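You operate a simulated robot arm through the tools that you are given. There is no shell and no other tool.

The job below is to be done with a simulated robot arm. You get a single attempt, and the scene is never put back.

## Task
Clean the width gauge's table, then zero it on the green master ring.
Fine: wipe the grit off with the white cloth and lay it back; leave the ring under the lever and the case open. What is to be rubbed or washed off counts as gone when no trace of it is left.

It is judged by the outcome, as a careful person would: the job done as asked, and still so three seconds after it is handed in. It fails if anything else is knocked over, pushed out of place, dropped, spilled or broken. Flat cloth is picked up by pressing the open fingertips on it (5 to 10 N) and closing them slowly along it; thin cloth reads only 2 to 8 mm in the jaws.

## Robot
A 7-joint arm with a two-finger parallel gripper, fixed in place. Base frame: the origin is at the foot of the arm, x ahead of it, y to its left, z up. Units: mm, rad, N and s.
Its first joint turns from -2.304 to 2.304 rad. Payload 3.91 kg.
The tool frame sits at the grasp point between the pads (the TCP): z along the fingers, y along the line on which they close. The tips reach 30 mm beyond it. Largest opening 110 mm; finger width 20, thickness 10; the body of the gripper, 48 by 112 mm, starts 55 mm behind the TCP.
Orientation is that of the tool frame in the base frame, as a unit quaternion [x, y, z, w]. With the fingers straight down and closing along the base's y, the tool's x points along the base's -x, its y along +y and its z along -z.

## Interface
- The arm moves only by the tool nudge_tool. Its argument "increments" is a list of rows, each an object (a shift or turn left out is 0, a gripper value left out holds the last) with "linear": the shift along the base's x, y, z in mm, a list of three; "turn": the turn, a rotation vector about the base's x, y, z in rad, a list of three; "gripper": the finger opening in mm, from 0 to 110. In form: [{"linear": [x, y, z], "turn": [ax, ay, az], "gripper": gripper}, ...]. A call has 1 to 20 rows; each row shifts and turns the commanded pose from where the row before left it. Each row takes 0.2 s and may step no farther than 50 mm and 0.15 rad from the row before; otherwise, or with a gripper value out of range, the whole call is refused. Where a pose cannot be reached the arm comes as near as it can. A force on the tool above 90 N (or 10 N above the force at the start of the call, whichever is more), or a blocked arm, ends the call early, and 0.2 s more pass. Each finger travels about 108 mm/s and halts on what it meets, pressing with about 25 N; the grip force reading is that of the motor and also rises with nothing between the fingers. The clock runs only during rows and for 0.2 s after the last one: add rows that do not move to give the fingers time. It gives the time, the measured TCP pose, the force on the tool (base axes), the opening and the grip force at its end, in the units of the frame above (readings bear some noise), with the torque about the TCP (base axes, N m) and any sound that the robot's microphone picked up, and new pictures: "pictures" is both (left out), scene, wrist or none.
- Cameras (640 x 400 px; columns grow to the right, rows downward): "scene" is fixed at [398.2, 650.5, 1647.7]; the picture's right is [-0.69, -0.73, 0.00], its down [-0.56, 0.53, -0.63] and it looks along [0.46, -0.43, -0.77] (base axes); focal length 214 px, centre (320, 200). "wrist" rides on the gripper at [72, 17, -103] in the tool frame; the picture's right is [-0.23, 0.97, 0.00], its down [-0.76, -0.18, -0.62] and it looks along [-0.61, -0.14, 0.78] (tool axes); focal length 222 px, centre (320, 200). There is no depth. A picture from a camera that has moved, and an enlarged one, comes with that camera's place and axes in the base frame and with its lens.
- zoom(camera, box): a new picture of the part [left, top, right, bottom] of that camera's present view, enlarged. It takes no simulated time.
- close_job(): hands the job in; it is judged then, once.

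Places have to be worked out from the pictures, the camera data and where the tool is seen. Open the gripper and draw the arm clear of the work before you hand the job in, unless the task says otherwise.

The tools are called after ">>>" by a JSON object that holds its "op" and its "data". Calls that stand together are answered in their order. nudge_tool: Moves the arm, as the interface text tells. Its arguments: {"type":"object","properties":{"increments":{"type":"array"},"pictures":{"type":"string","enum":["both","scene","wrist","none"]}},"required":["increments"]} The other tools are called the same way: zoom (camera, box) takes an enlarged picture of a part of a camera's view; close_job () hands the job in.

At the start:

```text
clock: 0.0
ee_pos: [611.1, 21.7, 1378.9]
tool_rot: [-0.001, 1.0, 0.0, 0.0]
force: [-1.0, 0.3, 0.0]
torque: [0.02, -0.01, -0.03]
width: 110.1
gripper_force: 0.0
```

scene: 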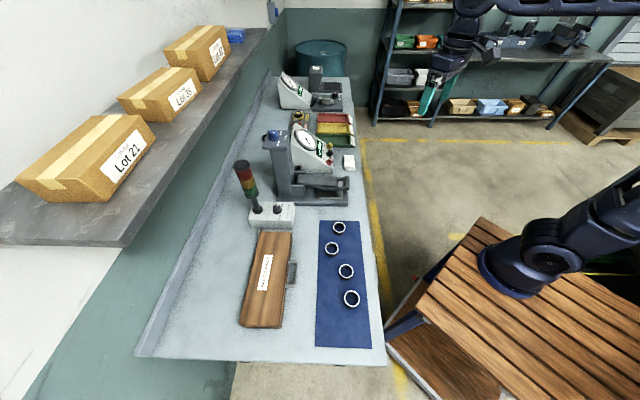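
wrist: 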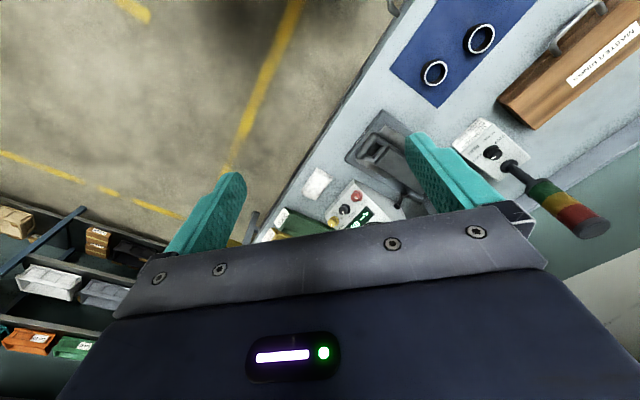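

I'll begin by looking closely at the bench from both cameras before moving anything.

>>> {"op": "zoom", "data": {"camera": "scene", "box": [230, 110, 390, 210]}}

>>> {"op": "zoom", "data": {"camera": "scene", "box": [220, 200, 400, 350]}}

>>> {"op": "zoom", "data": {"camera": "wrist", "box": [260, 80, 460, 240]}}

>>> {"op": "zoom", "data": {"camera": "wrist", "box": [380, 0, 640, 200]}}

>>> {"op": "zoom", "data": {"camera": "scene", "box": [260, 60, 370, 130]}}

```text
4.00 times, centred on (310, 160) of scene
camera zoom: at [398.2, 650.5, 1647.7], right [-0.69, -0.73, 0.0], down [-0.56, 0.53, -0.63], along [0.46, -0.43, -0.77], focal length 858 px, centre (360, 360)
```

zoom: 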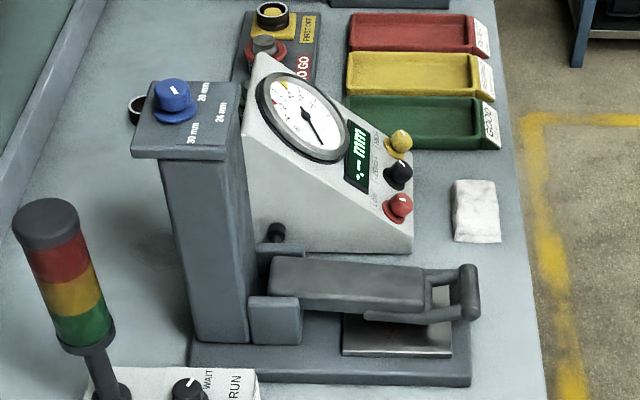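

```text
2.67 times, centred on (310, 275) of scene
camera zoom: at [398.2, 650.5, 1647.7], right [-0.69, -0.73, 0.0], down [-0.56, 0.53, -0.63], along [0.46, -0.43, -0.77], focal length 572 px, centre (347, 0)
```

zoom: 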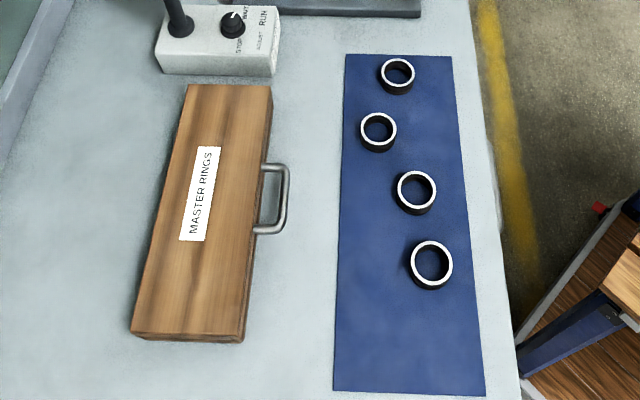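

```text
2.50 times, centred on (360, 160) of wrist
camera zoom: at [538.1, 38.8, 1482.5], right [0.23, 0.97, 0.0], down [0.76, -0.18, 0.62], along [0.61, -0.14, -0.78], focal length 555 px, centre (220, 300)
```

zoom: 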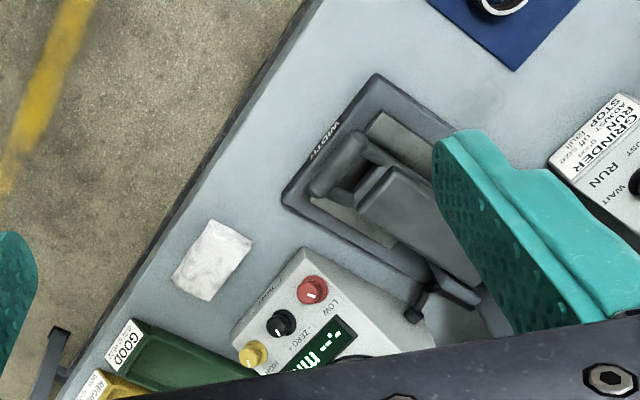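

```text
2.00 times, centred on (510, 100) of wrist
camera zoom: at [538.1, 38.8, 1482.5], right [0.23, 0.97, 0.0], down [0.76, -0.18, 0.62], along [0.61, -0.14, -0.78], focal length 444 px, centre (-60, 400)
```

zoom: 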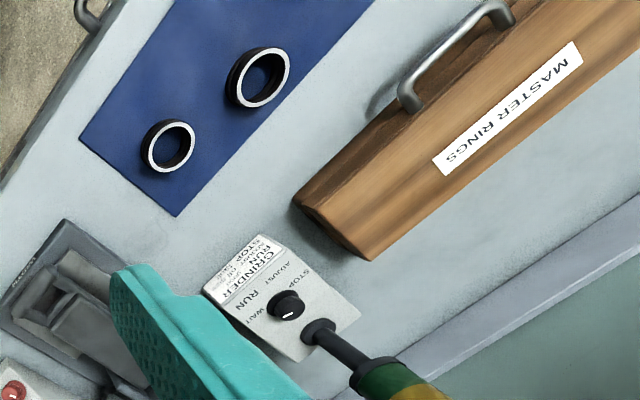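

```text
5.71 times, centred on (315, 95) of scene
camera zoom: at [398.2, 650.5, 1647.7], right [-0.69, -0.73, 0.0], down [-0.56, 0.53, -0.63], along [0.46, -0.43, -0.77], focal length 1226 px, centre (349, 800)
```

zoom: 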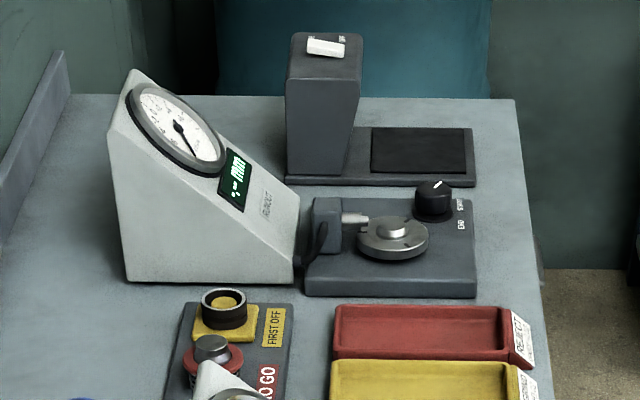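

The width gauge, the case, cloth and knobs are visible; I triangulate the bench top near z≈890 and cloth near (930,-60). I'll zoom harder on the gauge details.

>>> {"op": "zoom", "data": {"camera": "scene", "box": [290, 165, 354, 205]}}

>>> {"op": "zoom", "data": {"camera": "scene", "box": [258, 124, 338, 174]}}

>>> {"op": "zoom", "data": {"camera": "wrist", "box": [340, 105, 436, 165]}}

>>> {"op": "zoom", "data": {"camera": "wrist", "box": [300, 170, 420, 240]}}

>>> {"op": "zoom", "data": {"camera": "scene", "box": [230, 155, 310, 235]}}

```text
10.00 times, centred on (322, 185) of scene
camera zoom: at [398.2, 650.5, 1647.7], right [-0.69, -0.73, 0.0], down [-0.56, 0.53, -0.63], along [0.46, -0.43, -0.77], focal length 2145 px, centre (300, 350)
```

zoom: 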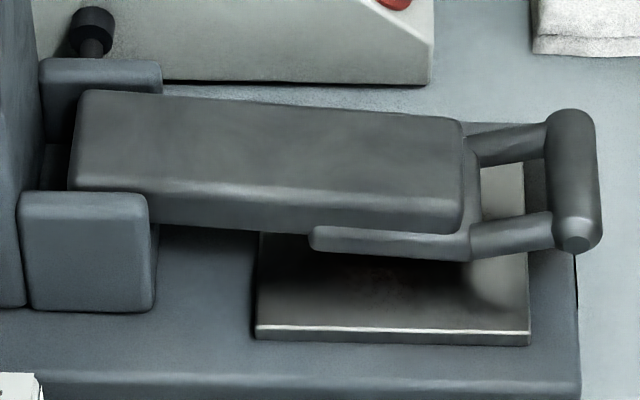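

```text
8.00 times, centred on (298, 149) of scene
camera zoom: at [398.2, 650.5, 1647.7], right [-0.69, -0.73, 0.0], down [-0.56, 0.53, -0.63], along [0.46, -0.43, -0.77], focal length 1716 px, centre (496, 608)
```

zoom: 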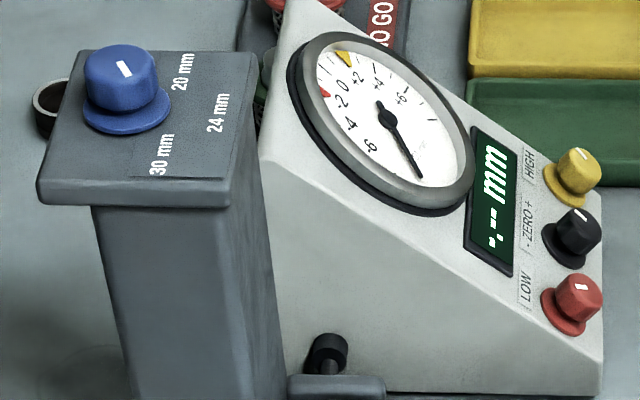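

```text
6.67 times, centred on (388, 135) of wrist
camera zoom: at [538.1, 38.8, 1482.5], right [0.23, 0.97, 0.0], down [0.76, -0.18, 0.62], along [0.61, -0.14, -0.78], focal length 1481 px, centre (-133, 633)
```

zoom: 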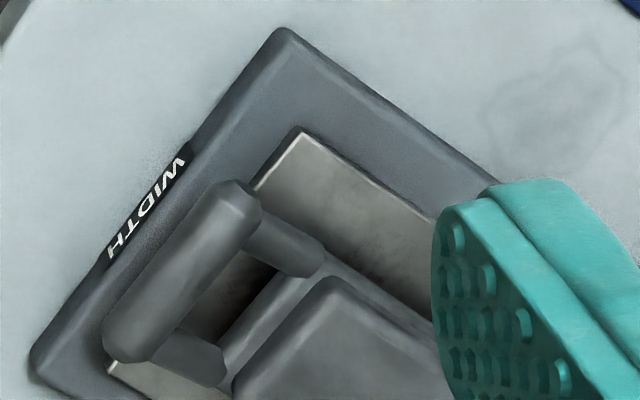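

```text
5.33 times, centred on (360, 205) of wrist
camera zoom: at [538.1, 38.8, 1482.5], right [0.23, 0.97, 0.0], down [0.76, -0.18, 0.62], along [0.61, -0.14, -0.78], focal length 1185 px, centre (107, 173)
```

zoom: 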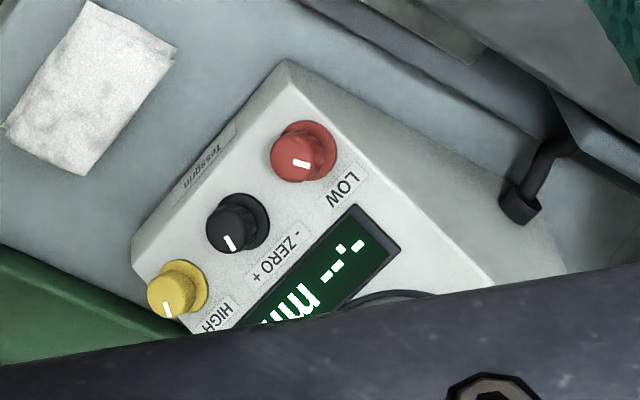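

```text
5.00 times, centred on (270, 195) of scene
camera zoom: at [398.2, 650.5, 1647.7], right [-0.69, -0.73, 0.0], down [-0.56, 0.53, -0.63], along [0.46, -0.43, -0.77], focal length 1072 px, centre (570, 225)
```

zoom: 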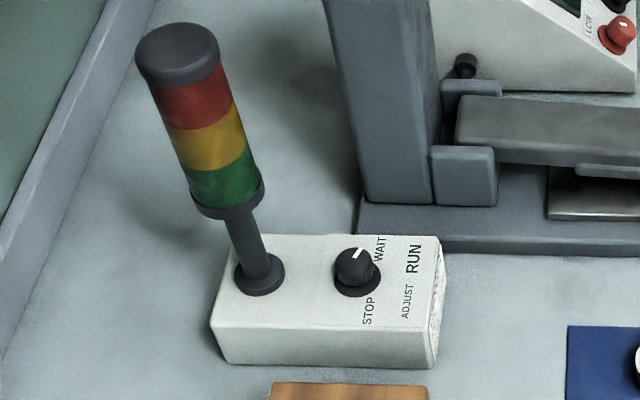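

Bench axes run at 45° (front edge along (1,-1)); the gauge handle is near (803,102,956), the zero knob near (1012,6,948) and the case handle near (646,529,920). I'll yaw 45° and come closer above the gauge to look, well clear of everything.

>>> {"op": "nudge_tool", "data": {"increments": [{"linear": [20.7, 5.8, -21.5], "turn": [0, 0, 0.1309]}, {"linear": [20.7, 5.8, -21.5], "turn": [0, 0, 0.1309]}, {"linear": [20.7, 5.8, -21.5], "turn": [0, 0, 0.1309]}, {"linear": [20.7, 5.8, -21.5], "turn": [0, 0, 0.1309]}, {"linear": [20.7, 5.8, -21.5], "turn": [0, 0, 0.1309]}, {"linear": [20.7, 5.8, -21.5], "turn": [0, 0, 0.1309]}, {}]}}

```text
clock: 1.6
ee_pos: [734.9, 57.9, 1249.5]
tool_rot: [-0.384, 0.923, 0.0, 0.0]
force: [-0.1, -0.1, -0.3]
torque: [0.02, -0.04, -0.03]
width: 110.1
gripper_force: 0.0
camera wrist: at [672.1, 17.2, 1353.0], right [-0.53, 0.85, 0.0], down [0.66, 0.41, 0.62], along [0.53, 0.33, -0.78], focal length 222 px, centre (320, 200)
```

scene: 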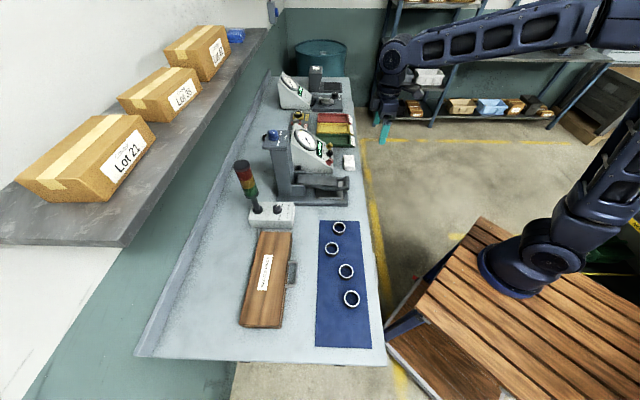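
wrist: 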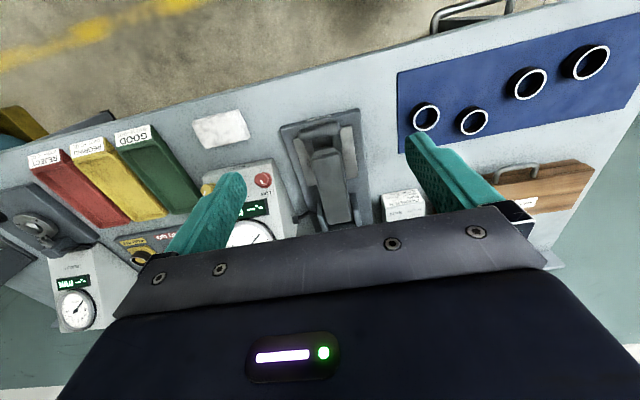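

The view works; zooming on the gauge, cloth and the dial.

>>> {"op": "zoom", "data": {"camera": "wrist", "box": [260, 95, 400, 235]}}

>>> {"op": "zoom", "data": {"camera": "wrist", "box": [180, 100, 290, 200]}}

>>> {"op": "zoom", "data": {"camera": "wrist", "box": [380, 40, 600, 220]}}

```text
2.86 times, centred on (330, 165) of wrist
camera zoom: at [672.1, 17.2, 1353.0], right [-0.53, 0.85, 0.0], down [0.66, 0.41, 0.62], along [0.53, 0.33, -0.78], focal length 635 px, centre (291, 300)
```

zoom: 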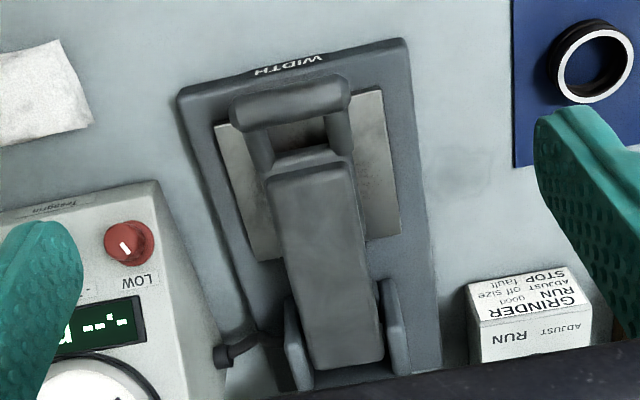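

```text
4.00 times, centred on (235, 150) of wrist
camera zoom: at [672.1, 17.2, 1353.0], right [-0.53, 0.85, 0.0], down [0.66, 0.41, 0.62], along [0.53, 0.33, -0.78], focal length 888 px, centre (660, 400)
```

zoom: 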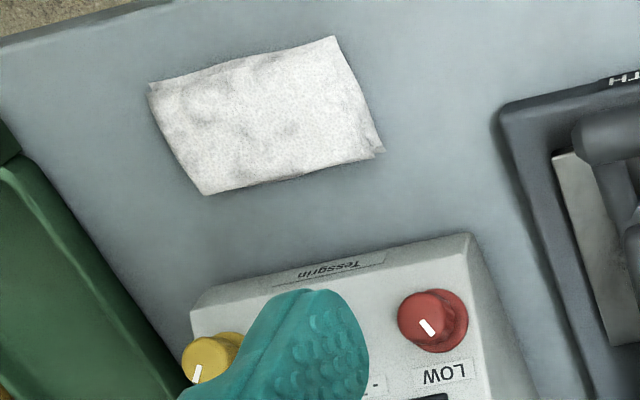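

```text
2.22 times, centred on (490, 130) of wrist
camera zoom: at [672.1, 17.2, 1353.0], right [-0.53, 0.85, 0.0], down [0.66, 0.41, 0.62], along [0.53, 0.33, -0.78], focal length 494 px, centre (-58, 356)
```

zoom: 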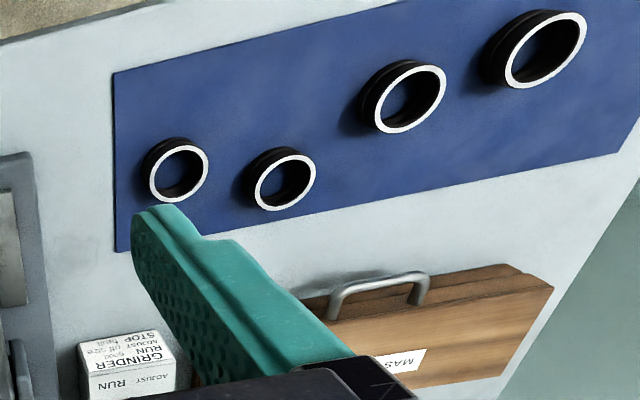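

Cloth is about 104×62 mm centred near (934,-65). Now a tighter look at the blue selector on the post and the dial from the scene camera.

>>> {"op": "zoom", "data": {"camera": "scene", "box": [260, 126, 292, 146]}}

>>> {"op": "zoom", "data": {"camera": "scene", "box": [294, 125, 334, 165]}}

```text
16.00 times, centred on (276, 136) of scene
camera zoom: at [398.2, 650.5, 1647.7], right [-0.69, -0.73, 0.0], down [-0.56, 0.53, -0.63], along [0.46, -0.43, -0.77], focal length 3432 px, centre (1024, 1224)
```

zoom: 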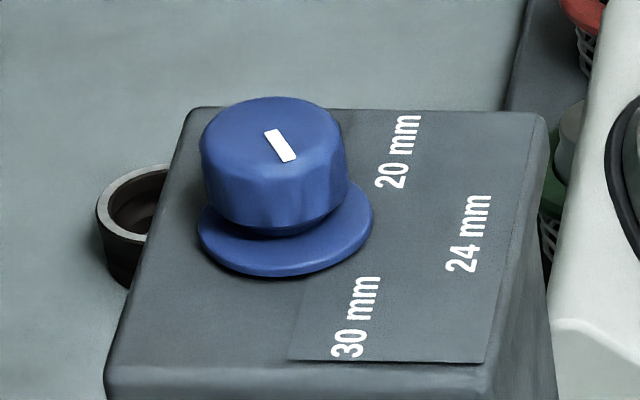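

```text
10.00 times, centred on (314, 145) of scene
camera zoom: at [398.2, 650.5, 1647.7], right [-0.69, -0.73, 0.0], down [-0.56, 0.53, -0.63], along [0.46, -0.43, -0.77], focal length 2145 px, centre (380, 750)
```

zoom: 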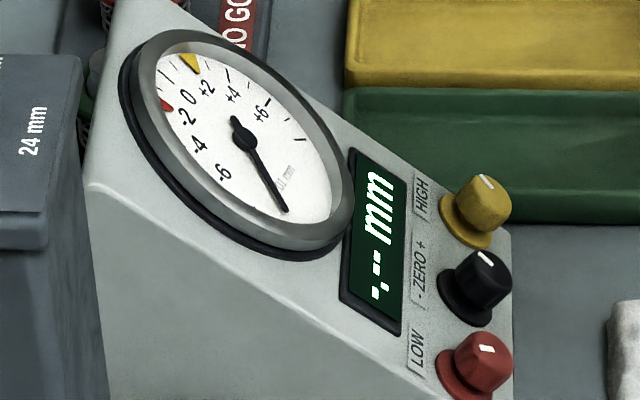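

The selector points to 30 mm and the dial is off-scale with nothing under the lever. I'll yaw -90° so the fingers close along the bench-depth direction, and hover above the lever handle.

>>> {"op": "nudge_tool", "data": {"increments": [{"linear": [5.7, 3.7, -8], "turn": [0, 0, -0.1428]}, {"linear": [5.7, 3.7, -8], "turn": [0, 0, -0.1428]}, {"linear": [5.7, 3.7, -8], "turn": [0, 0, -0.1428]}, {"linear": [5.7, 3.7, -8], "turn": [0, 0, -0.1428]}, {"linear": [5.7, 3.7, -8], "turn": [0, 0, -0.1428]}, {"linear": [5.7, 3.7, -8], "turn": [0, 0, -0.1428]}, {"linear": [5.7, 3.7, -8], "turn": [0, 0, -0.1428]}, {"linear": [5.7, 3.7, -8], "turn": [0, 0, -0.1428]}, {"linear": [5.7, 3.7, -8], "turn": [0, 0, -0.1428]}, {"linear": [5.7, 3.7, -8], "turn": [0, 0, -0.1428]}, {"linear": [5.7, 3.7, -8], "turn": [0, 0, -0.1428]}, {"linear": [0, 0, -20], "turn": [0, 0, 0]}, {}]}}

```text
clock: 4.4
ee_pos: [797.8, 97.3, 1140.6]
tool_rot: [0.383, 0.924, 0.0, 0.0]
force: [-0.4, 0.6, 0.1]
torque: [0.03, 0.0, -0.04]
width: 109.8
gripper_force: 0.2
camera wrist: at [759.0, 160.8, 1244.4], right [0.85, 0.53, 0.0], down [0.41, -0.66, 0.62], along [0.33, -0.53, -0.78], focal length 222 px, centre (320, 200)
```

scene: 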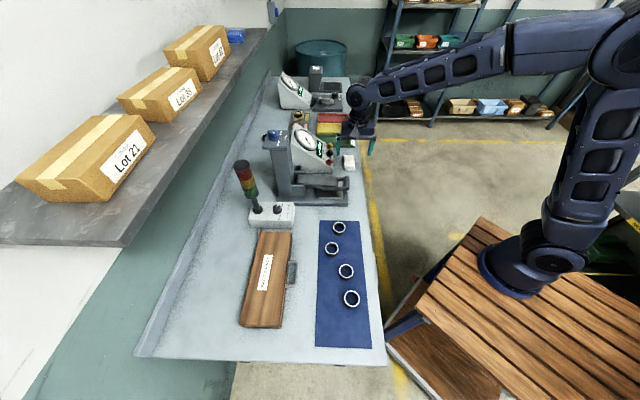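
wrist: 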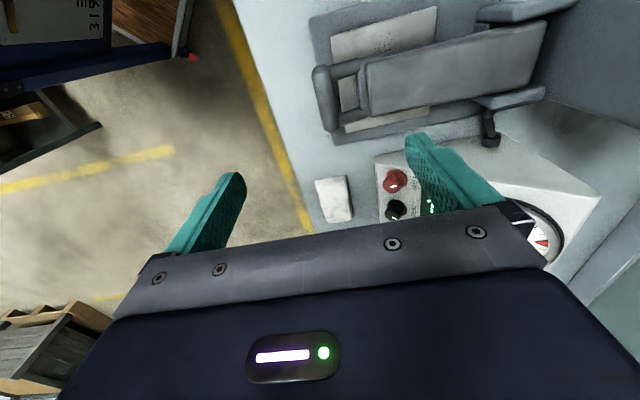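

The handle estimate agrees (802.6,102.5). Zooming to see the handle's shape and the grit.

>>> {"op": "zoom", "data": {"camera": "wrist", "box": [290, 0, 450, 150]}}

>>> {"op": "zoom", "data": {"camera": "wrist", "box": [420, 0, 560, 150]}}

>>> {"op": "zoom", "data": {"camera": "scene", "box": [320, 120, 400, 200]}}

```text
2.67 times, centred on (370, 75) of wrist
camera zoom: at [759.0, 160.8, 1244.4], right [0.85, 0.53, 0.0], down [0.41, -0.66, 0.62], along [0.33, -0.53, -0.78], focal length 592 px, centre (187, 533)
```

zoom: 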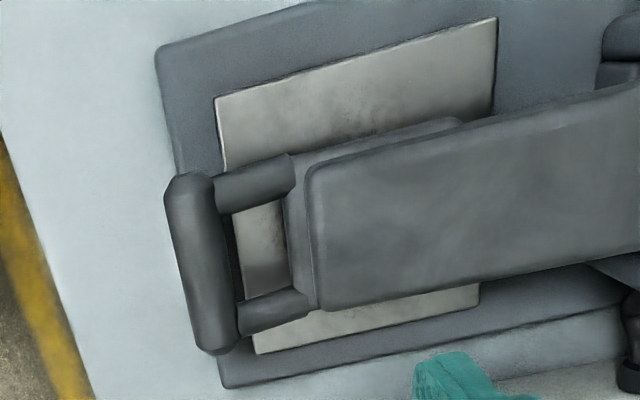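

```text
2.67 times, centred on (490, 75) of wrist
camera zoom: at [759.0, 160.8, 1244.4], right [0.85, 0.53, 0.0], down [0.41, -0.66, 0.62], along [0.33, -0.53, -0.78], focal length 592 px, centre (-133, 533)
```

zoom: 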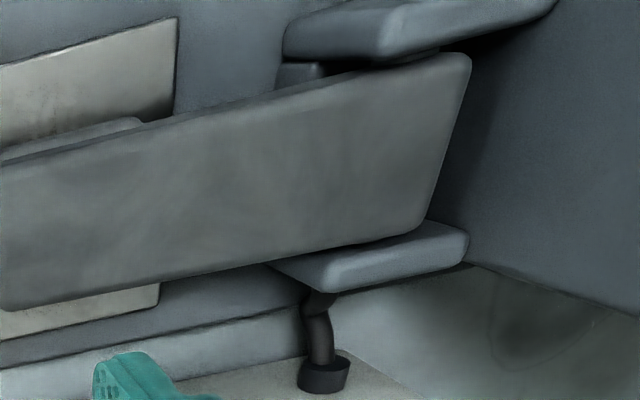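

```text
5.00 times, centred on (360, 160) of scene
camera zoom: at [398.2, 650.5, 1647.7], right [-0.69, -0.73, 0.0], down [-0.56, 0.53, -0.63], along [0.46, -0.43, -0.77], focal length 1072 px, centre (120, 400)
```

zoom: 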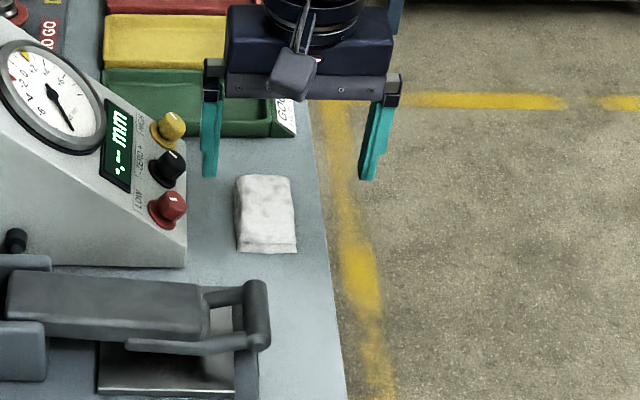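

The plate is 120×120 mm at n 659–780 (top z≈920), and the inner handle gap (38 mm) takes one finger. I'll close to 36 mm and descend over the bar to z≈962.

>>> {"op": "nudge_tool", "data": {"increments": [{"linear": [3, 2, -30], "gripper": 36}, {"linear": [3.2, 1.8, -40], "gripper": 36}, {"linear": [0, 0, -40]}, {"linear": [0, 0, -30]}, {"linear": [0, 0, -20]}, {"linear": [0, 0, -19]}, {}]}}

```text
clock: 6.0
ee_pos: [802.1, 100.8, 966.6]
tool_rot: [0.383, 0.924, 0.001, 0.001]
force: [0.2, 0.7, -0.6]
torque: [0.03, -0.01, -0.01]
width: 35.9
gripper_force: 0.1
camera wrist: at [763.8, 165.2, 1068.4], right [0.85, 0.53, 0.0], down [0.41, -0.66, 0.62], along [0.33, -0.53, -0.78], focal length 222 px, centre (320, 200)
```

scene: 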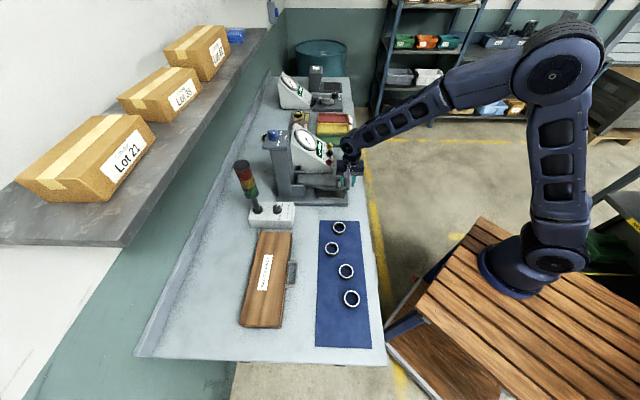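
wrist: 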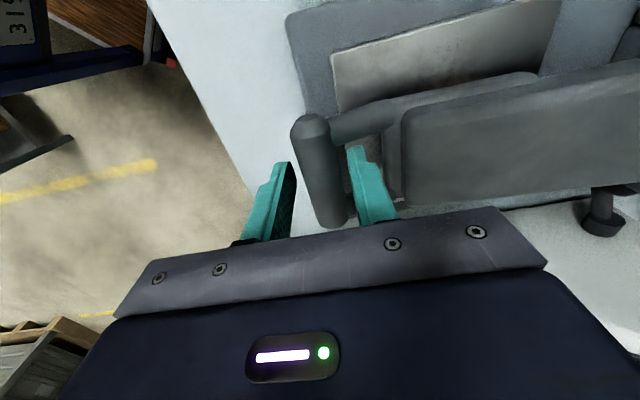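

The fingers straddle the bar cleanly. I close onto it and read the width.

>>> {"op": "nudge_tool", "data": {"increments": [{"gripper": 20}, {"gripper": 14}, {"gripper": 14}, {}]}}

```text
clock: 7.0
ee_pos: [804.1, 102.8, 964.7]
tool_rot: [0.383, 0.924, 0.001, 0.0]
force: [17.5, 12.1, -2.2]
torque: [0.09, -0.62, -0.03]
width: 23.4
gripper_force: 44.8
camera wrist: at [764.4, 166.0, 1068.5], right [0.85, 0.53, 0.0], down [0.41, -0.66, 0.62], along [0.33, -0.53, -0.78], focal length 222 px, centre (320, 200)
```

scene: 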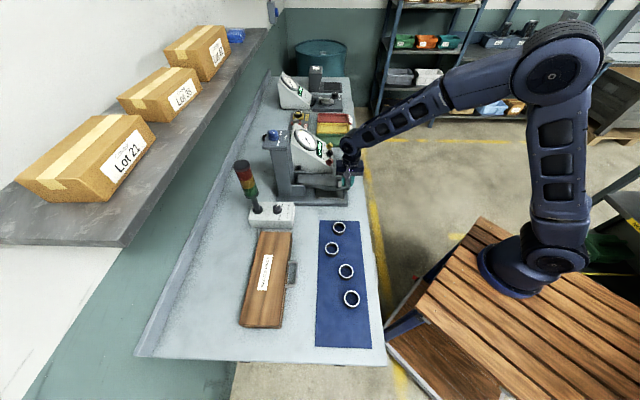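
wrist: 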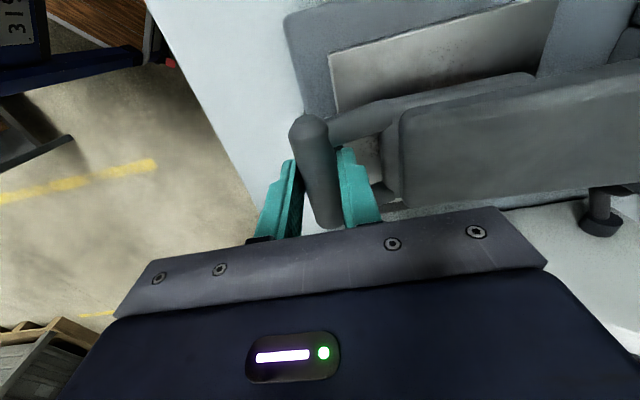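

The bar (23 mm) is held. I'll shift 3 mm deeper to unload the sideways force, then lift the first ~10° along an arc about the presumed hinge (n≈850) and check the forces.

>>> {"op": "nudge_tool", "data": {"increments": [{"linear": [1.4, 1.4, 0]}, {"linear": [0.2, 0.2, 9]}, {"linear": [0.5, 0.5, 9]}, {"linear": [0.7, 0.7, 9]}, {"linear": [0.9, 0.9, 9]}, {}]}}

```text
clock: 8.4
ee_pos: [805.4, 103.8, 1000.3]
tool_rot: [0.382, 0.924, -0.002, -0.002]
force: [-44.1, -18.4, 2.4]
torque: [-0.07, 1.33, -0.06]
width: 23.2
gripper_force: 45.0
camera wrist: at [766.4, 167.6, 1103.0], right [0.85, 0.53, 0.0], down [0.41, -0.66, 0.62], along [0.33, -0.53, -0.78], focal length 222 px, centre (320, 200)
```

scene: 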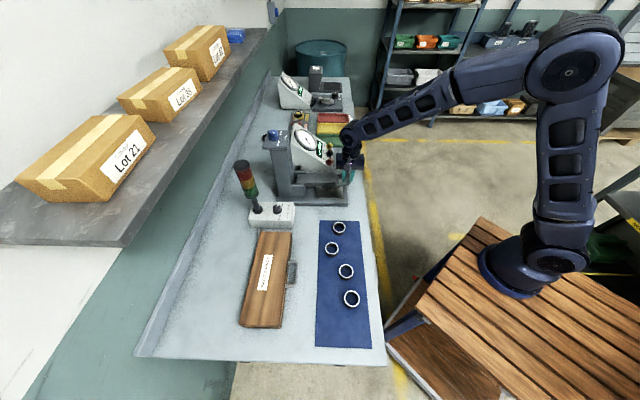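
wrist: 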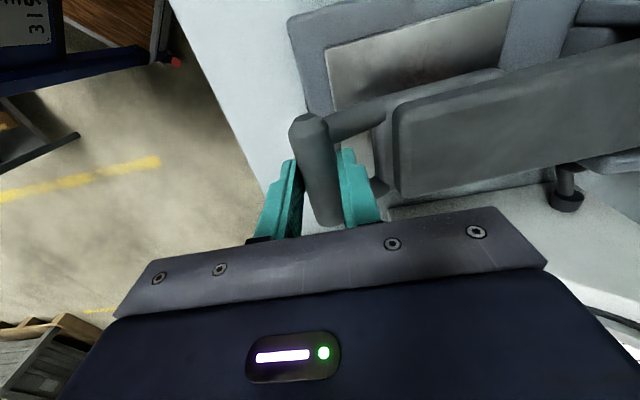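

The lever lifts freely; the -46 N shows I drew inward slightly too far, so the fitted hinge is about 9 mm higher than the bar. Continuing the corrected arc to ~27°.

>>> {"op": "nudge_tool", "data": {"increments": [{"linear": [0.3, 0.3, 8.6]}, {"linear": [0.6, 0.6, 8.7]}, {"linear": [1.1, 1.1, 8.7]}, {"linear": [1.5, 1.5, 8.6]}, {"linear": [1.9, 1.9, 8.5]}, {"linear": [2.3, 2.3, 8.5]}, {"linear": [2.6, 2.6, 8.5]}, {"linear": [2.9, 2.9, 8.4]}, {}], "pictures": "wrist"}}

```text
clock: 10.4
ee_pos: [818.9, 117.8, 1068.9]
tool_rot: [0.383, 0.924, 0.001, 0.002]
force: [-18.0, -9.9, 8.8]
torque: [-0.34, 0.17, 0.04]
width: 23.6
gripper_force: 45.0
camera wrist: at [780.5, 181.2, 1171.8], right [0.85, 0.53, 0.0], down [0.41, -0.66, 0.62], along [0.33, -0.53, -0.78], focal length 222 px, centre (320, 200)
```

wrist: 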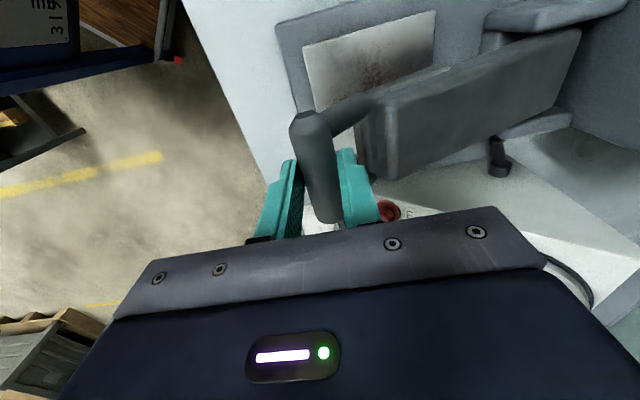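

Forces are low and the grit is visible on the plate. Continue up the arc to ~57°.

>>> {"op": "nudge_tool", "data": {"increments": [{"linear": [3.0, 3.0, 8.2]}, {"linear": [3.2, 3.2, 7.9]}, {"linear": [3.5, 3.5, 7.6]}, {"linear": [3.7, 3.7, 7.4]}, {"linear": [3.9, 3.9, 7.1]}, {"linear": [4.2, 4.2, 6.9]}, {"linear": [4.4, 4.4, 6.7]}, {"linear": [4.7, 4.7, 6.5]}, {"linear": [4.8, 4.8, 6.1]}, {"linear": [5.0, 5.0, 5.8]}, {"linear": [5.2, 5.2, 5.5]}, {"linear": [5.3, 5.3, 5.2]}, {}]}}

```text
clock: 13.2
ee_pos: [870.7, 168.6, 1148.1]
tool_rot: [0.383, 0.924, 0.0, 0.0]
force: [-7.3, 2.9, 3.3]
torque: [0.26, 0.5, -0.03]
width: 23.3
gripper_force: 44.7
camera wrist: at [832.0, 232.3, 1251.6], right [0.85, 0.53, 0.0], down [0.41, -0.66, 0.62], along [0.33, -0.53, -0.78], focal length 222 px, centre (320, 200)
```

scene: 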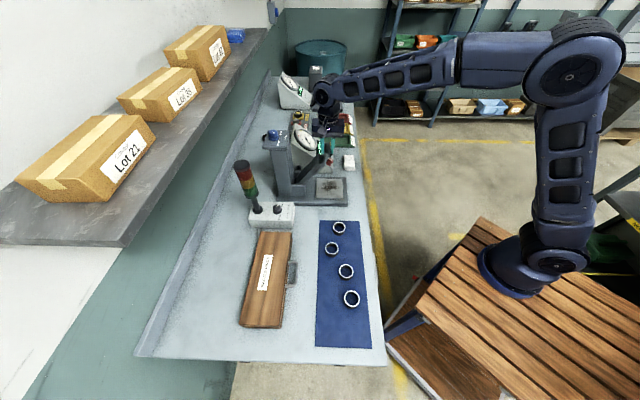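
wrist: 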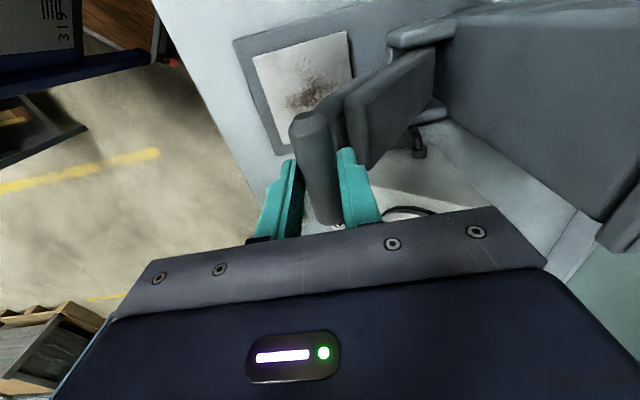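

At ~57° all is smooth; grit patch now clearly seen on the plate. I continue gently to ~75°, watching for a stop.

>>> {"op": "nudge_tool", "data": {"increments": [{"linear": [5.5, 5.5, 4.8]}, {"linear": [5.6, 5.6, 4.5]}, {"linear": [5.8, 5.8, 4.2]}, {"linear": [5.9, 5.9, 3.8]}, {"linear": [6.0, 6.0, 3.4]}, {"linear": [6.1, 6.1, 3.0]}, {"linear": [6.2, 6.2, 2.6]}, {}], "pictures": "both"}}

```text
clock: 15.0
ee_pos: [911.8, 209.9, 1175.5]
tool_rot: [0.383, 0.924, 0.0, 0.0]
force: [2.4, -2.9, -0.3]
torque: [-0.59, -0.57, -0.06]
width: 23.5
gripper_force: 44.9
camera wrist: at [873.4, 273.5, 1278.4], right [0.85, 0.53, 0.0], down [0.41, -0.66, 0.62], along [0.33, -0.53, -0.78], focal length 222 px, centre (320, 200)
```

scene: 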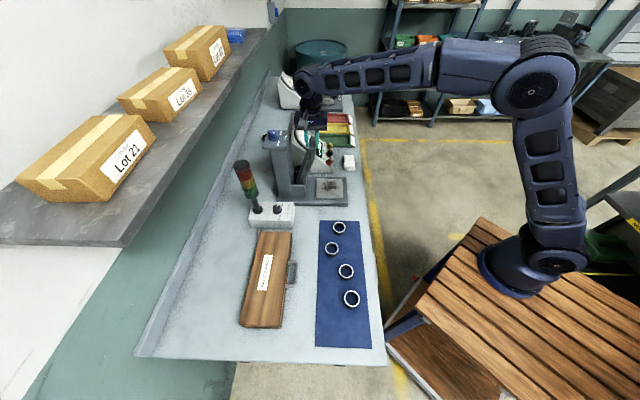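
wrist: 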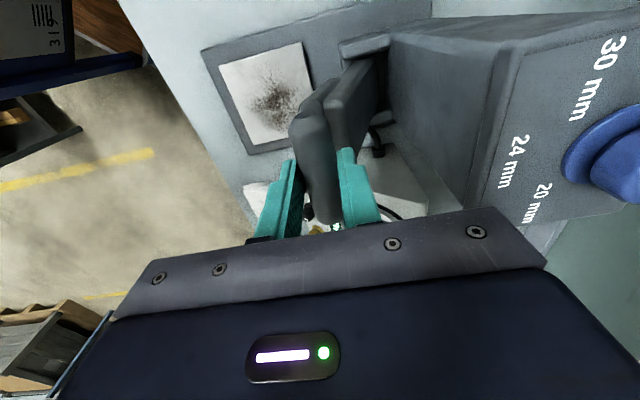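

At ~73° with near-zero force. I'll test whether the lever stays put: open the fingers only slightly so the front finger would still catch it.

>>> {"op": "nudge_tool", "data": {"increments": [{"linear": [6.2, 6.2, 2.3]}, {"linear": [6.3, 6.3, 1.9]}, {"gripper": 34}, {}, {}, {}, {}], "pictures": "wrist"}}

>>> {"op": "zoom", "data": {"camera": "wrist", "box": [200, 20, 440, 260]}}

```text
clock: 16.6
ee_pos: [924.0, 221.2, 1178.3]
tool_rot: [0.383, 0.924, 0.0, 0.0]
force: [0.3, -0.4, 0.3]
torque: [0.02, -0.01, 0.01]
width: 34.0
gripper_force: 0.0
camera wrist: at [885.7, 286.0, 1282.9], right [0.85, 0.53, 0.0], down [0.41, -0.66, 0.62], along [0.33, -0.53, -0.78], focal length 222 px, centre (320, 200)
```

wrist: 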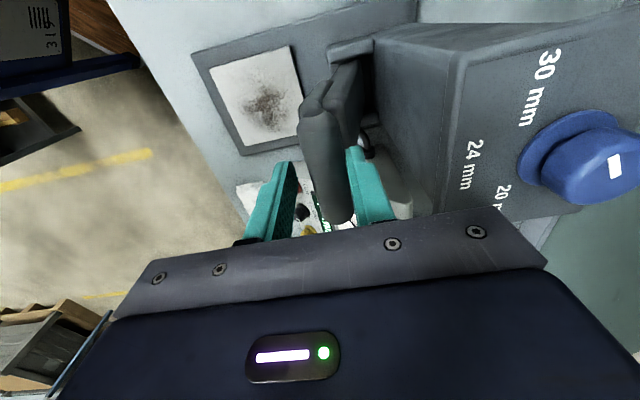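

```text
1.67 times, centred on (320, 140) of wrist
camera zoom: at [885.7, 286.0, 1282.9], right [0.85, 0.53, 0.0], down [0.41, -0.66, 0.62], along [0.33, -0.53, -0.78], focal length 370 px, centre (320, 300)
```

zoom: 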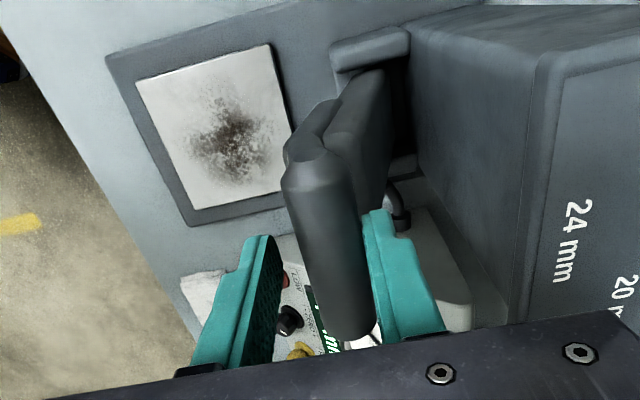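

The lever did not fall; the bar sits near the rear finger. I'll shift +10 mm deeper to see whether it stays or follows.

>>> {"op": "nudge_tool", "data": {"increments": [{"linear": [3.5, 3.5, 0], "gripper": 44}, {"linear": [3.5, 3.5, 0]}, {}, {}], "pictures": "wrist"}}

>>> {"op": "zoom", "data": {"camera": "wrist", "box": [200, 20, 440, 260]}}

>>> {"op": "zoom", "data": {"camera": "scene", "box": [260, 100, 360, 210]}}

```text
clock: 17.6
ee_pos: [931.4, 228.7, 1178.3]
tool_rot: [0.382, 0.924, 0.0, -0.001]
force: [0.5, 0.0, -0.1]
torque: [-0.04, 0.0, -0.02]
width: 43.9
gripper_force: 0.1
camera wrist: at [892.7, 292.8, 1282.3], right [0.85, 0.53, 0.0], down [0.41, -0.66, 0.62], along [0.33, -0.53, -0.78], focal length 222 px, centre (320, 200)
```

wrist: 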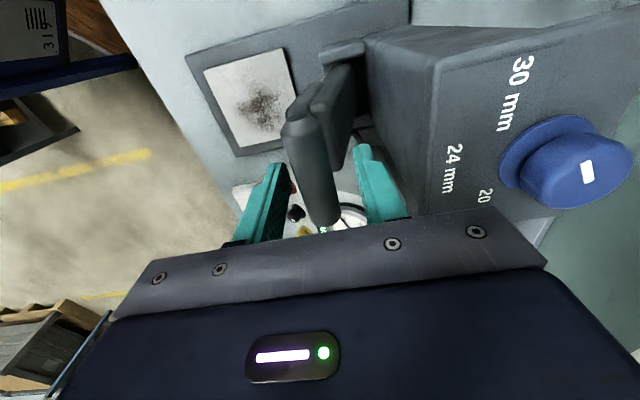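

```text
1.67 times, centred on (320, 140) of wrist
camera zoom: at [892.7, 292.8, 1282.3], right [0.85, 0.53, 0.0], down [0.41, -0.66, 0.62], along [0.33, -0.53, -0.78], focal length 370 px, centre (320, 300)
```

zoom: 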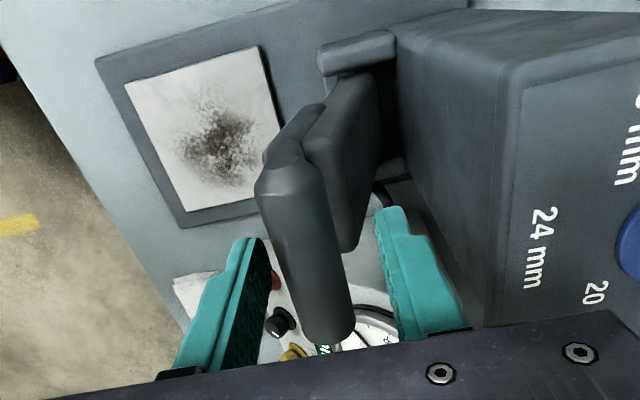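

```text
3.64 times, centred on (310, 155) of scene
camera zoom: at [398.2, 650.5, 1647.7], right [-0.69, -0.73, 0.0], down [-0.56, 0.53, -0.63], along [0.46, -0.43, -0.77], focal length 780 px, centre (356, 364)
```

zoom: 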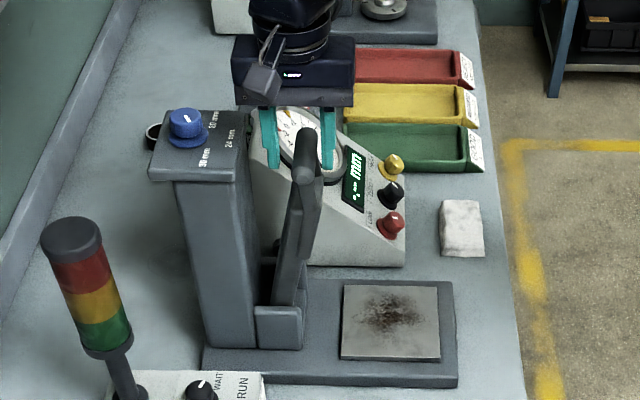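

The lever holds by friction at ~78°. For extra room I'll walk it gently a little further back (~85°), then open and rise clear.

>>> {"op": "nudge_tool", "data": {"increments": [{"gripper": 34}, {"linear": [0, 0, 4]}, {"linear": [3.5, 3.5, 1]}, {"linear": [3.5, 3.5, 0]}, {"linear": [3.5, 3.5, 0]}, {"linear": [3, 3, 0]}, {}], "pictures": "wrist"}}

```text
clock: 19.2
ee_pos: [943.9, 241.8, 1186.1]
tool_rot: [0.382, 0.924, 0.0, 0.0]
force: [-43.6, -27.5, -14.1]
torque: [-0.28, 0.73, -0.35]
width: 62.3
gripper_force: 25.1
camera wrist: at [905.6, 304.5, 1287.9], right [0.85, 0.53, 0.0], down [0.41, -0.66, 0.62], along [0.33, -0.53, -0.78], focal length 222 px, centre (320, 200)
```

wrist: 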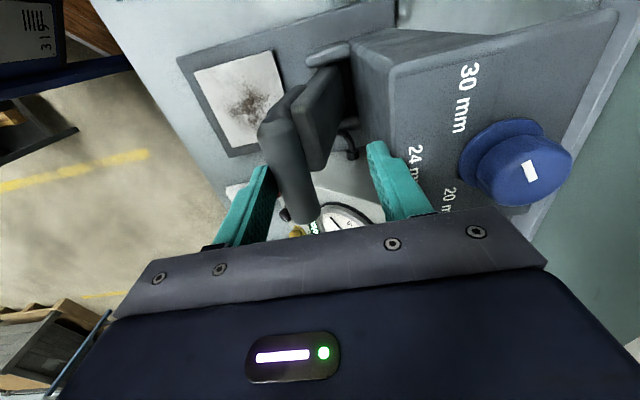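

The lever is already at its stop (fingers were forced wider). I back off by the same amount and rise clear.

>>> {"op": "nudge_tool", "data": {"increments": [{"linear": [-4, -4, 0]}, {"linear": [-4, -4, 0]}, {"linear": [-4, -4, 0], "gripper": 44}, {"linear": [0, 0, 0], "gripper": 50}, {}, {"linear": [0, 0, 20]}, {"linear": [0, 0, 30]}, {"linear": [0, 0, 40]}, {}]}}

```text
clock: 21.2
ee_pos: [933.5, 231.1, 1275.0]
tool_rot: [0.383, 0.924, 0.001, 0.0]
force: [0.0, 0.0, 0.2]
torque: [0.0, -0.04, 0.02]
width: 49.9
gripper_force: 0.1
camera wrist: at [894.4, 294.6, 1378.1], right [0.85, 0.53, 0.0], down [0.41, -0.66, 0.62], along [0.33, -0.53, -0.78], focal length 222 px, centre (320, 200)
```

scene: 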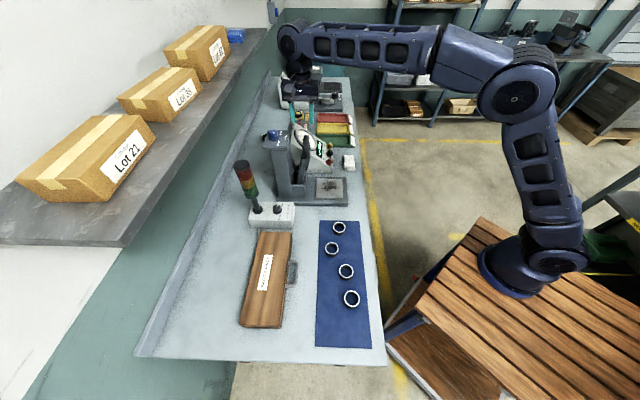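
wrist: 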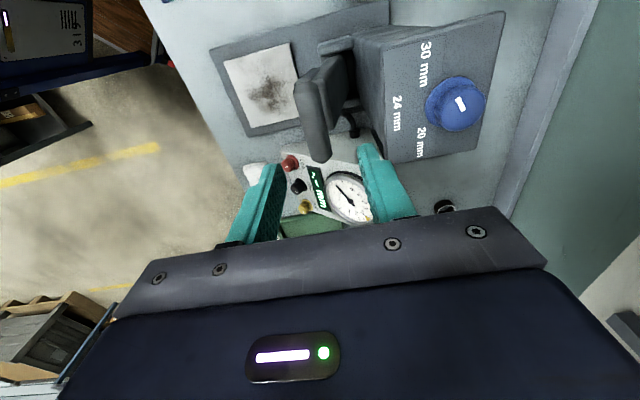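

Lever stays up. Next the cloth: yaw back +90° while travelling at height to above it, then look closely.

>>> {"op": "nudge_tool", "data": {"increments": [{"linear": [0, -27, 0], "turn": [0, 0, 0.1428], "gripper": 60}, {"linear": [0, -27, 0], "turn": [0, 0, 0.1428]}, {"linear": [0, -27, 0], "turn": [0, 0, 0.1428]}, {"linear": [0, -27, 0], "turn": [0, 0, 0.1428]}, {"linear": [0, -27, 0], "turn": [0, 0, 0.1428]}, {"linear": [0, -27, 0], "turn": [0, 0, 0.1428]}, {"linear": [0, -27, 0], "turn": [0, 0, 0.1428]}, {"linear": [0, -27, 0], "turn": [0, 0, 0.1428]}, {"linear": [0, -27, 0], "turn": [0, 0, 0.1428]}, {"linear": [0, -27, 0], "turn": [0, 0, 0.1428]}, {"linear": [0, -26, 0], "turn": [0, 0, 0.1428]}, {"linear": [0, 0, -40]}, {"linear": [0, 0, -40]}, {"linear": [0, 0, -40]}, {"linear": [0, 0, -40]}, {}]}}

```text
clock: 24.6
ee_pos: [934.2, -64.4, 1111.9]
tool_rot: [-0.382, 0.924, 0.0, 0.001]
force: [-0.9, 0.8, 0.0]
torque: [-0.03, 0.0, -0.01]
width: 60.4
gripper_force: 0.1
camera wrist: at [871.7, -104.6, 1215.5], right [-0.53, 0.85, 0.0], down [0.66, 0.41, 0.62], along [0.53, 0.33, -0.78], focal length 222 px, centre (320, 200)
```

scene: 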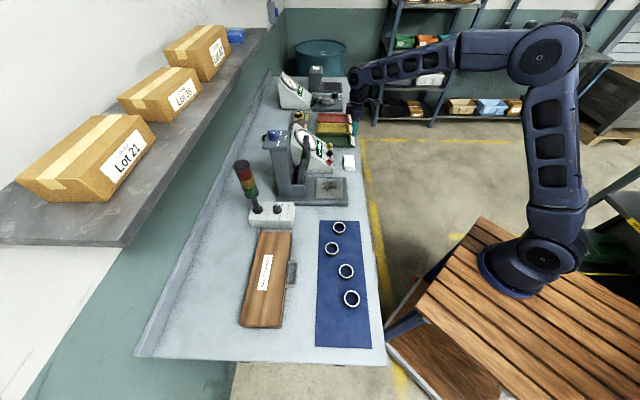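
wrist: 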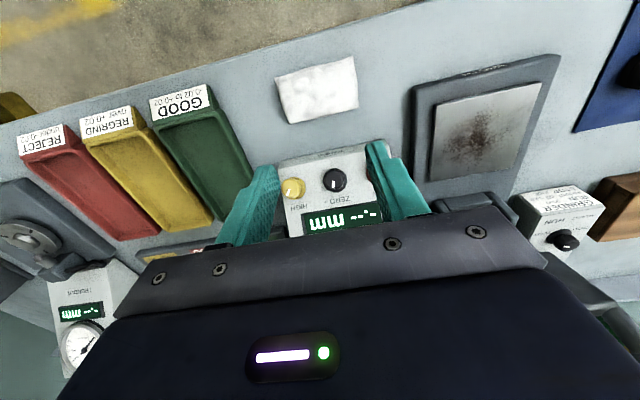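

Zooming on the cloth for its exact outline before pressing on it.

>>> {"op": "zoom", "data": {"camera": "wrist", "box": [260, 40, 380, 140]}}

>>> {"op": "zoom", "data": {"camera": "wrist", "box": [400, 40, 580, 190]}}

```text
4.00 times, centred on (320, 90) of wrist
camera zoom: at [871.7, -104.6, 1215.5], right [-0.53, 0.85, 0.0], down [0.66, 0.41, 0.62], along [0.53, 0.33, -0.78], focal length 888 px, centre (320, 640)
```

zoom: 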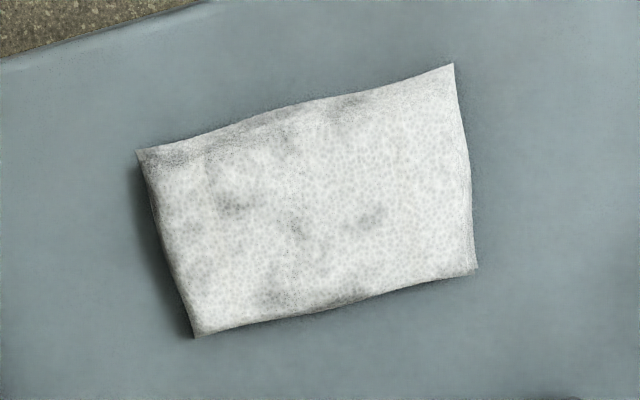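

```text
2.67 times, centred on (490, 115) of wrist
camera zoom: at [871.7, -104.6, 1215.5], right [-0.53, 0.85, 0.0], down [0.66, 0.41, 0.62], along [0.53, 0.33, -0.78], focal length 592 px, centre (-133, 427)
```

zoom: 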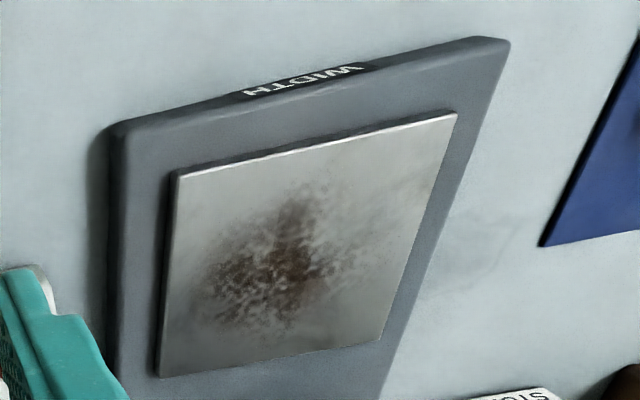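

Cloth is centred at (936,-67.5), 102×62 mm, long side along the fingers' closing line. I move over the centre with 40 mm opening and descend to just above it.

>>> {"op": "nudge_tool", "data": {"increments": [{"linear": [1.7, -3.1, -40], "gripper": 44}, {"linear": [0, 0, -40]}, {"linear": [0, 0, -40]}, {"linear": [0, 0, -30]}, {"linear": [0, 0, -20]}, {}], "pictures": "both"}}

```text
clock: 26.0
ee_pos: [934.1, -69.5, 942.7]
tool_rot: [-0.382, 0.924, 0.0, 0.0]
force: [0.0, -0.2, -0.3]
torque: [0.02, 0.02, 0.0]
width: 44.1
gripper_force: 0.1
camera wrist: at [871.8, -109.0, 1046.1], right [-0.53, 0.85, 0.0], down [0.66, 0.41, 0.62], along [0.53, 0.33, -0.78], focal length 222 px, centre (320, 200)
```

scene: 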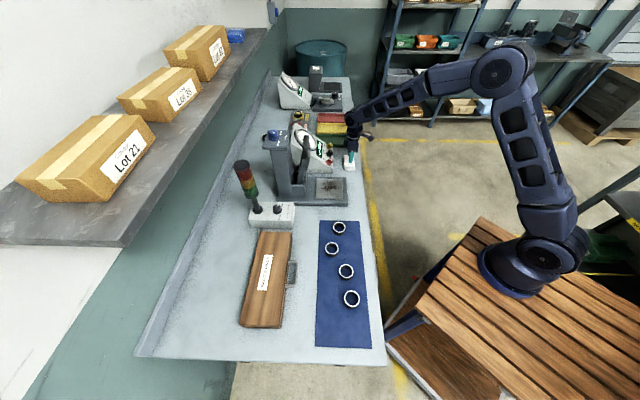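
wrist: 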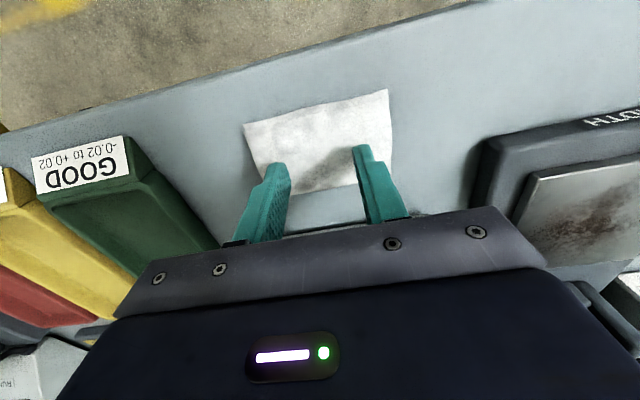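

Fingertips are about over the cloth's middle. Descending in small steps until I feel 5–10 N.

>>> {"op": "nudge_tool", "data": {"increments": [{"linear": [0, 0, -5]}, {"linear": [0, 0, -4]}, {"linear": [0, 0, -3]}, {"linear": [0, 0, -2]}, {}], "pictures": "wrist"}}

```text
clock: 27.2
ee_pos: [934.4, -68.5, 933.7]
tool_rot: [-0.382, 0.924, -0.001, 0.002]
force: [-3.3, -4.2, 51.0]
torque: [0.1, 0.46, 0.01]
width: 43.8
gripper_force: 0.1
camera wrist: at [871.4, -107.7, 1036.2], right [-0.53, 0.85, 0.0], down [0.66, 0.41, 0.63], along [0.53, 0.33, -0.78], focal length 222 px, centre (320, 200)
```

wrist: 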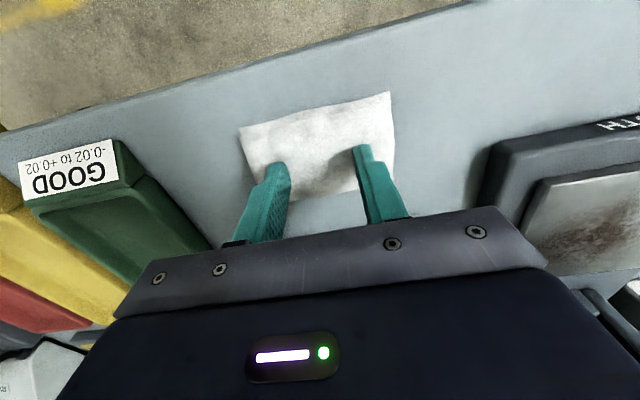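

Contact reached with 51 N (too hard); surface is at TCP z≈934. I ease up ~4.7 mm of command to get 5–10 N.

>>> {"op": "nudge_tool", "data": {"increments": [{"linear": [0, 0, 2.5]}, {"linear": [0, 0, 2.0]}, {}], "pictures": "none"}}

```text
clock: 28.0
ee_pos: [934.1, -67.6, 933.6]
tool_rot: [-0.382, 0.924, 0.0, -0.001]
force: [4.5, -3.1, 13.6]
torque: [-0.14, -0.17, -0.01]
width: 43.9
gripper_force: 0.3
```

Force is 13.6 N; I ease 0.5 mm more to ~8 N and close slowly along the cloth.

>>> {"op": "nudge_tool", "data": {"increments": [{"linear": [0, 0, 0.6]}, {"gripper": 40}, {"gripper": 36}, {"gripper": 32}, {"gripper": 28}, {"gripper": 24}, {"gripper": 20}], "pictures": "wrist"}}

```text
clock: 29.6
ee_pos: [934.8, -68.8, 934.4]
tool_rot: [-0.383, 0.924, 0.0, -0.001]
force: [0.8, 0.8, -0.4]
torque: [-0.01, 0.01, 0.01]
width: 19.9
gripper_force: 0.0
camera wrist: at [871.6, -107.0, 1038.4], right [-0.53, 0.85, 0.0], down [0.66, 0.41, 0.62], along [0.53, 0.33, -0.78], focal length 222 px, centre (320, 200)
```

wrist: 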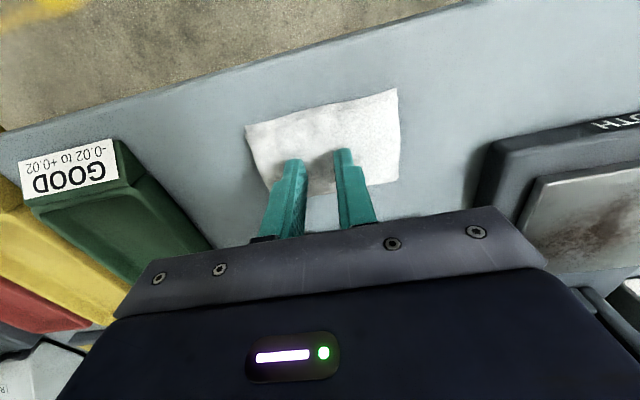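

Contact was lost during closing and nothing gathered. I reopen above the cloth, press again a bit lower, and check force before closing.

>>> {"op": "nudge_tool", "data": {"increments": [{"linear": [0, 0, 5], "gripper": 20}, {"gripper": 40}, {"gripper": 40}, {"linear": [0, 0, -4]}, {"linear": [0, 0, -1.5]}, {"linear": [0, 0, -0.5]}, {}], "pictures": "none"}}

```text
clock: 31.2
ee_pos: [935.8, -68.0, 933.3]
tool_rot: [-0.383, 0.924, -0.001, 0.0]
force: [0.4, 0.1, -0.2]
torque: [-0.01, 0.03, -0.03]
width: 40.0
gripper_force: 0.1
```

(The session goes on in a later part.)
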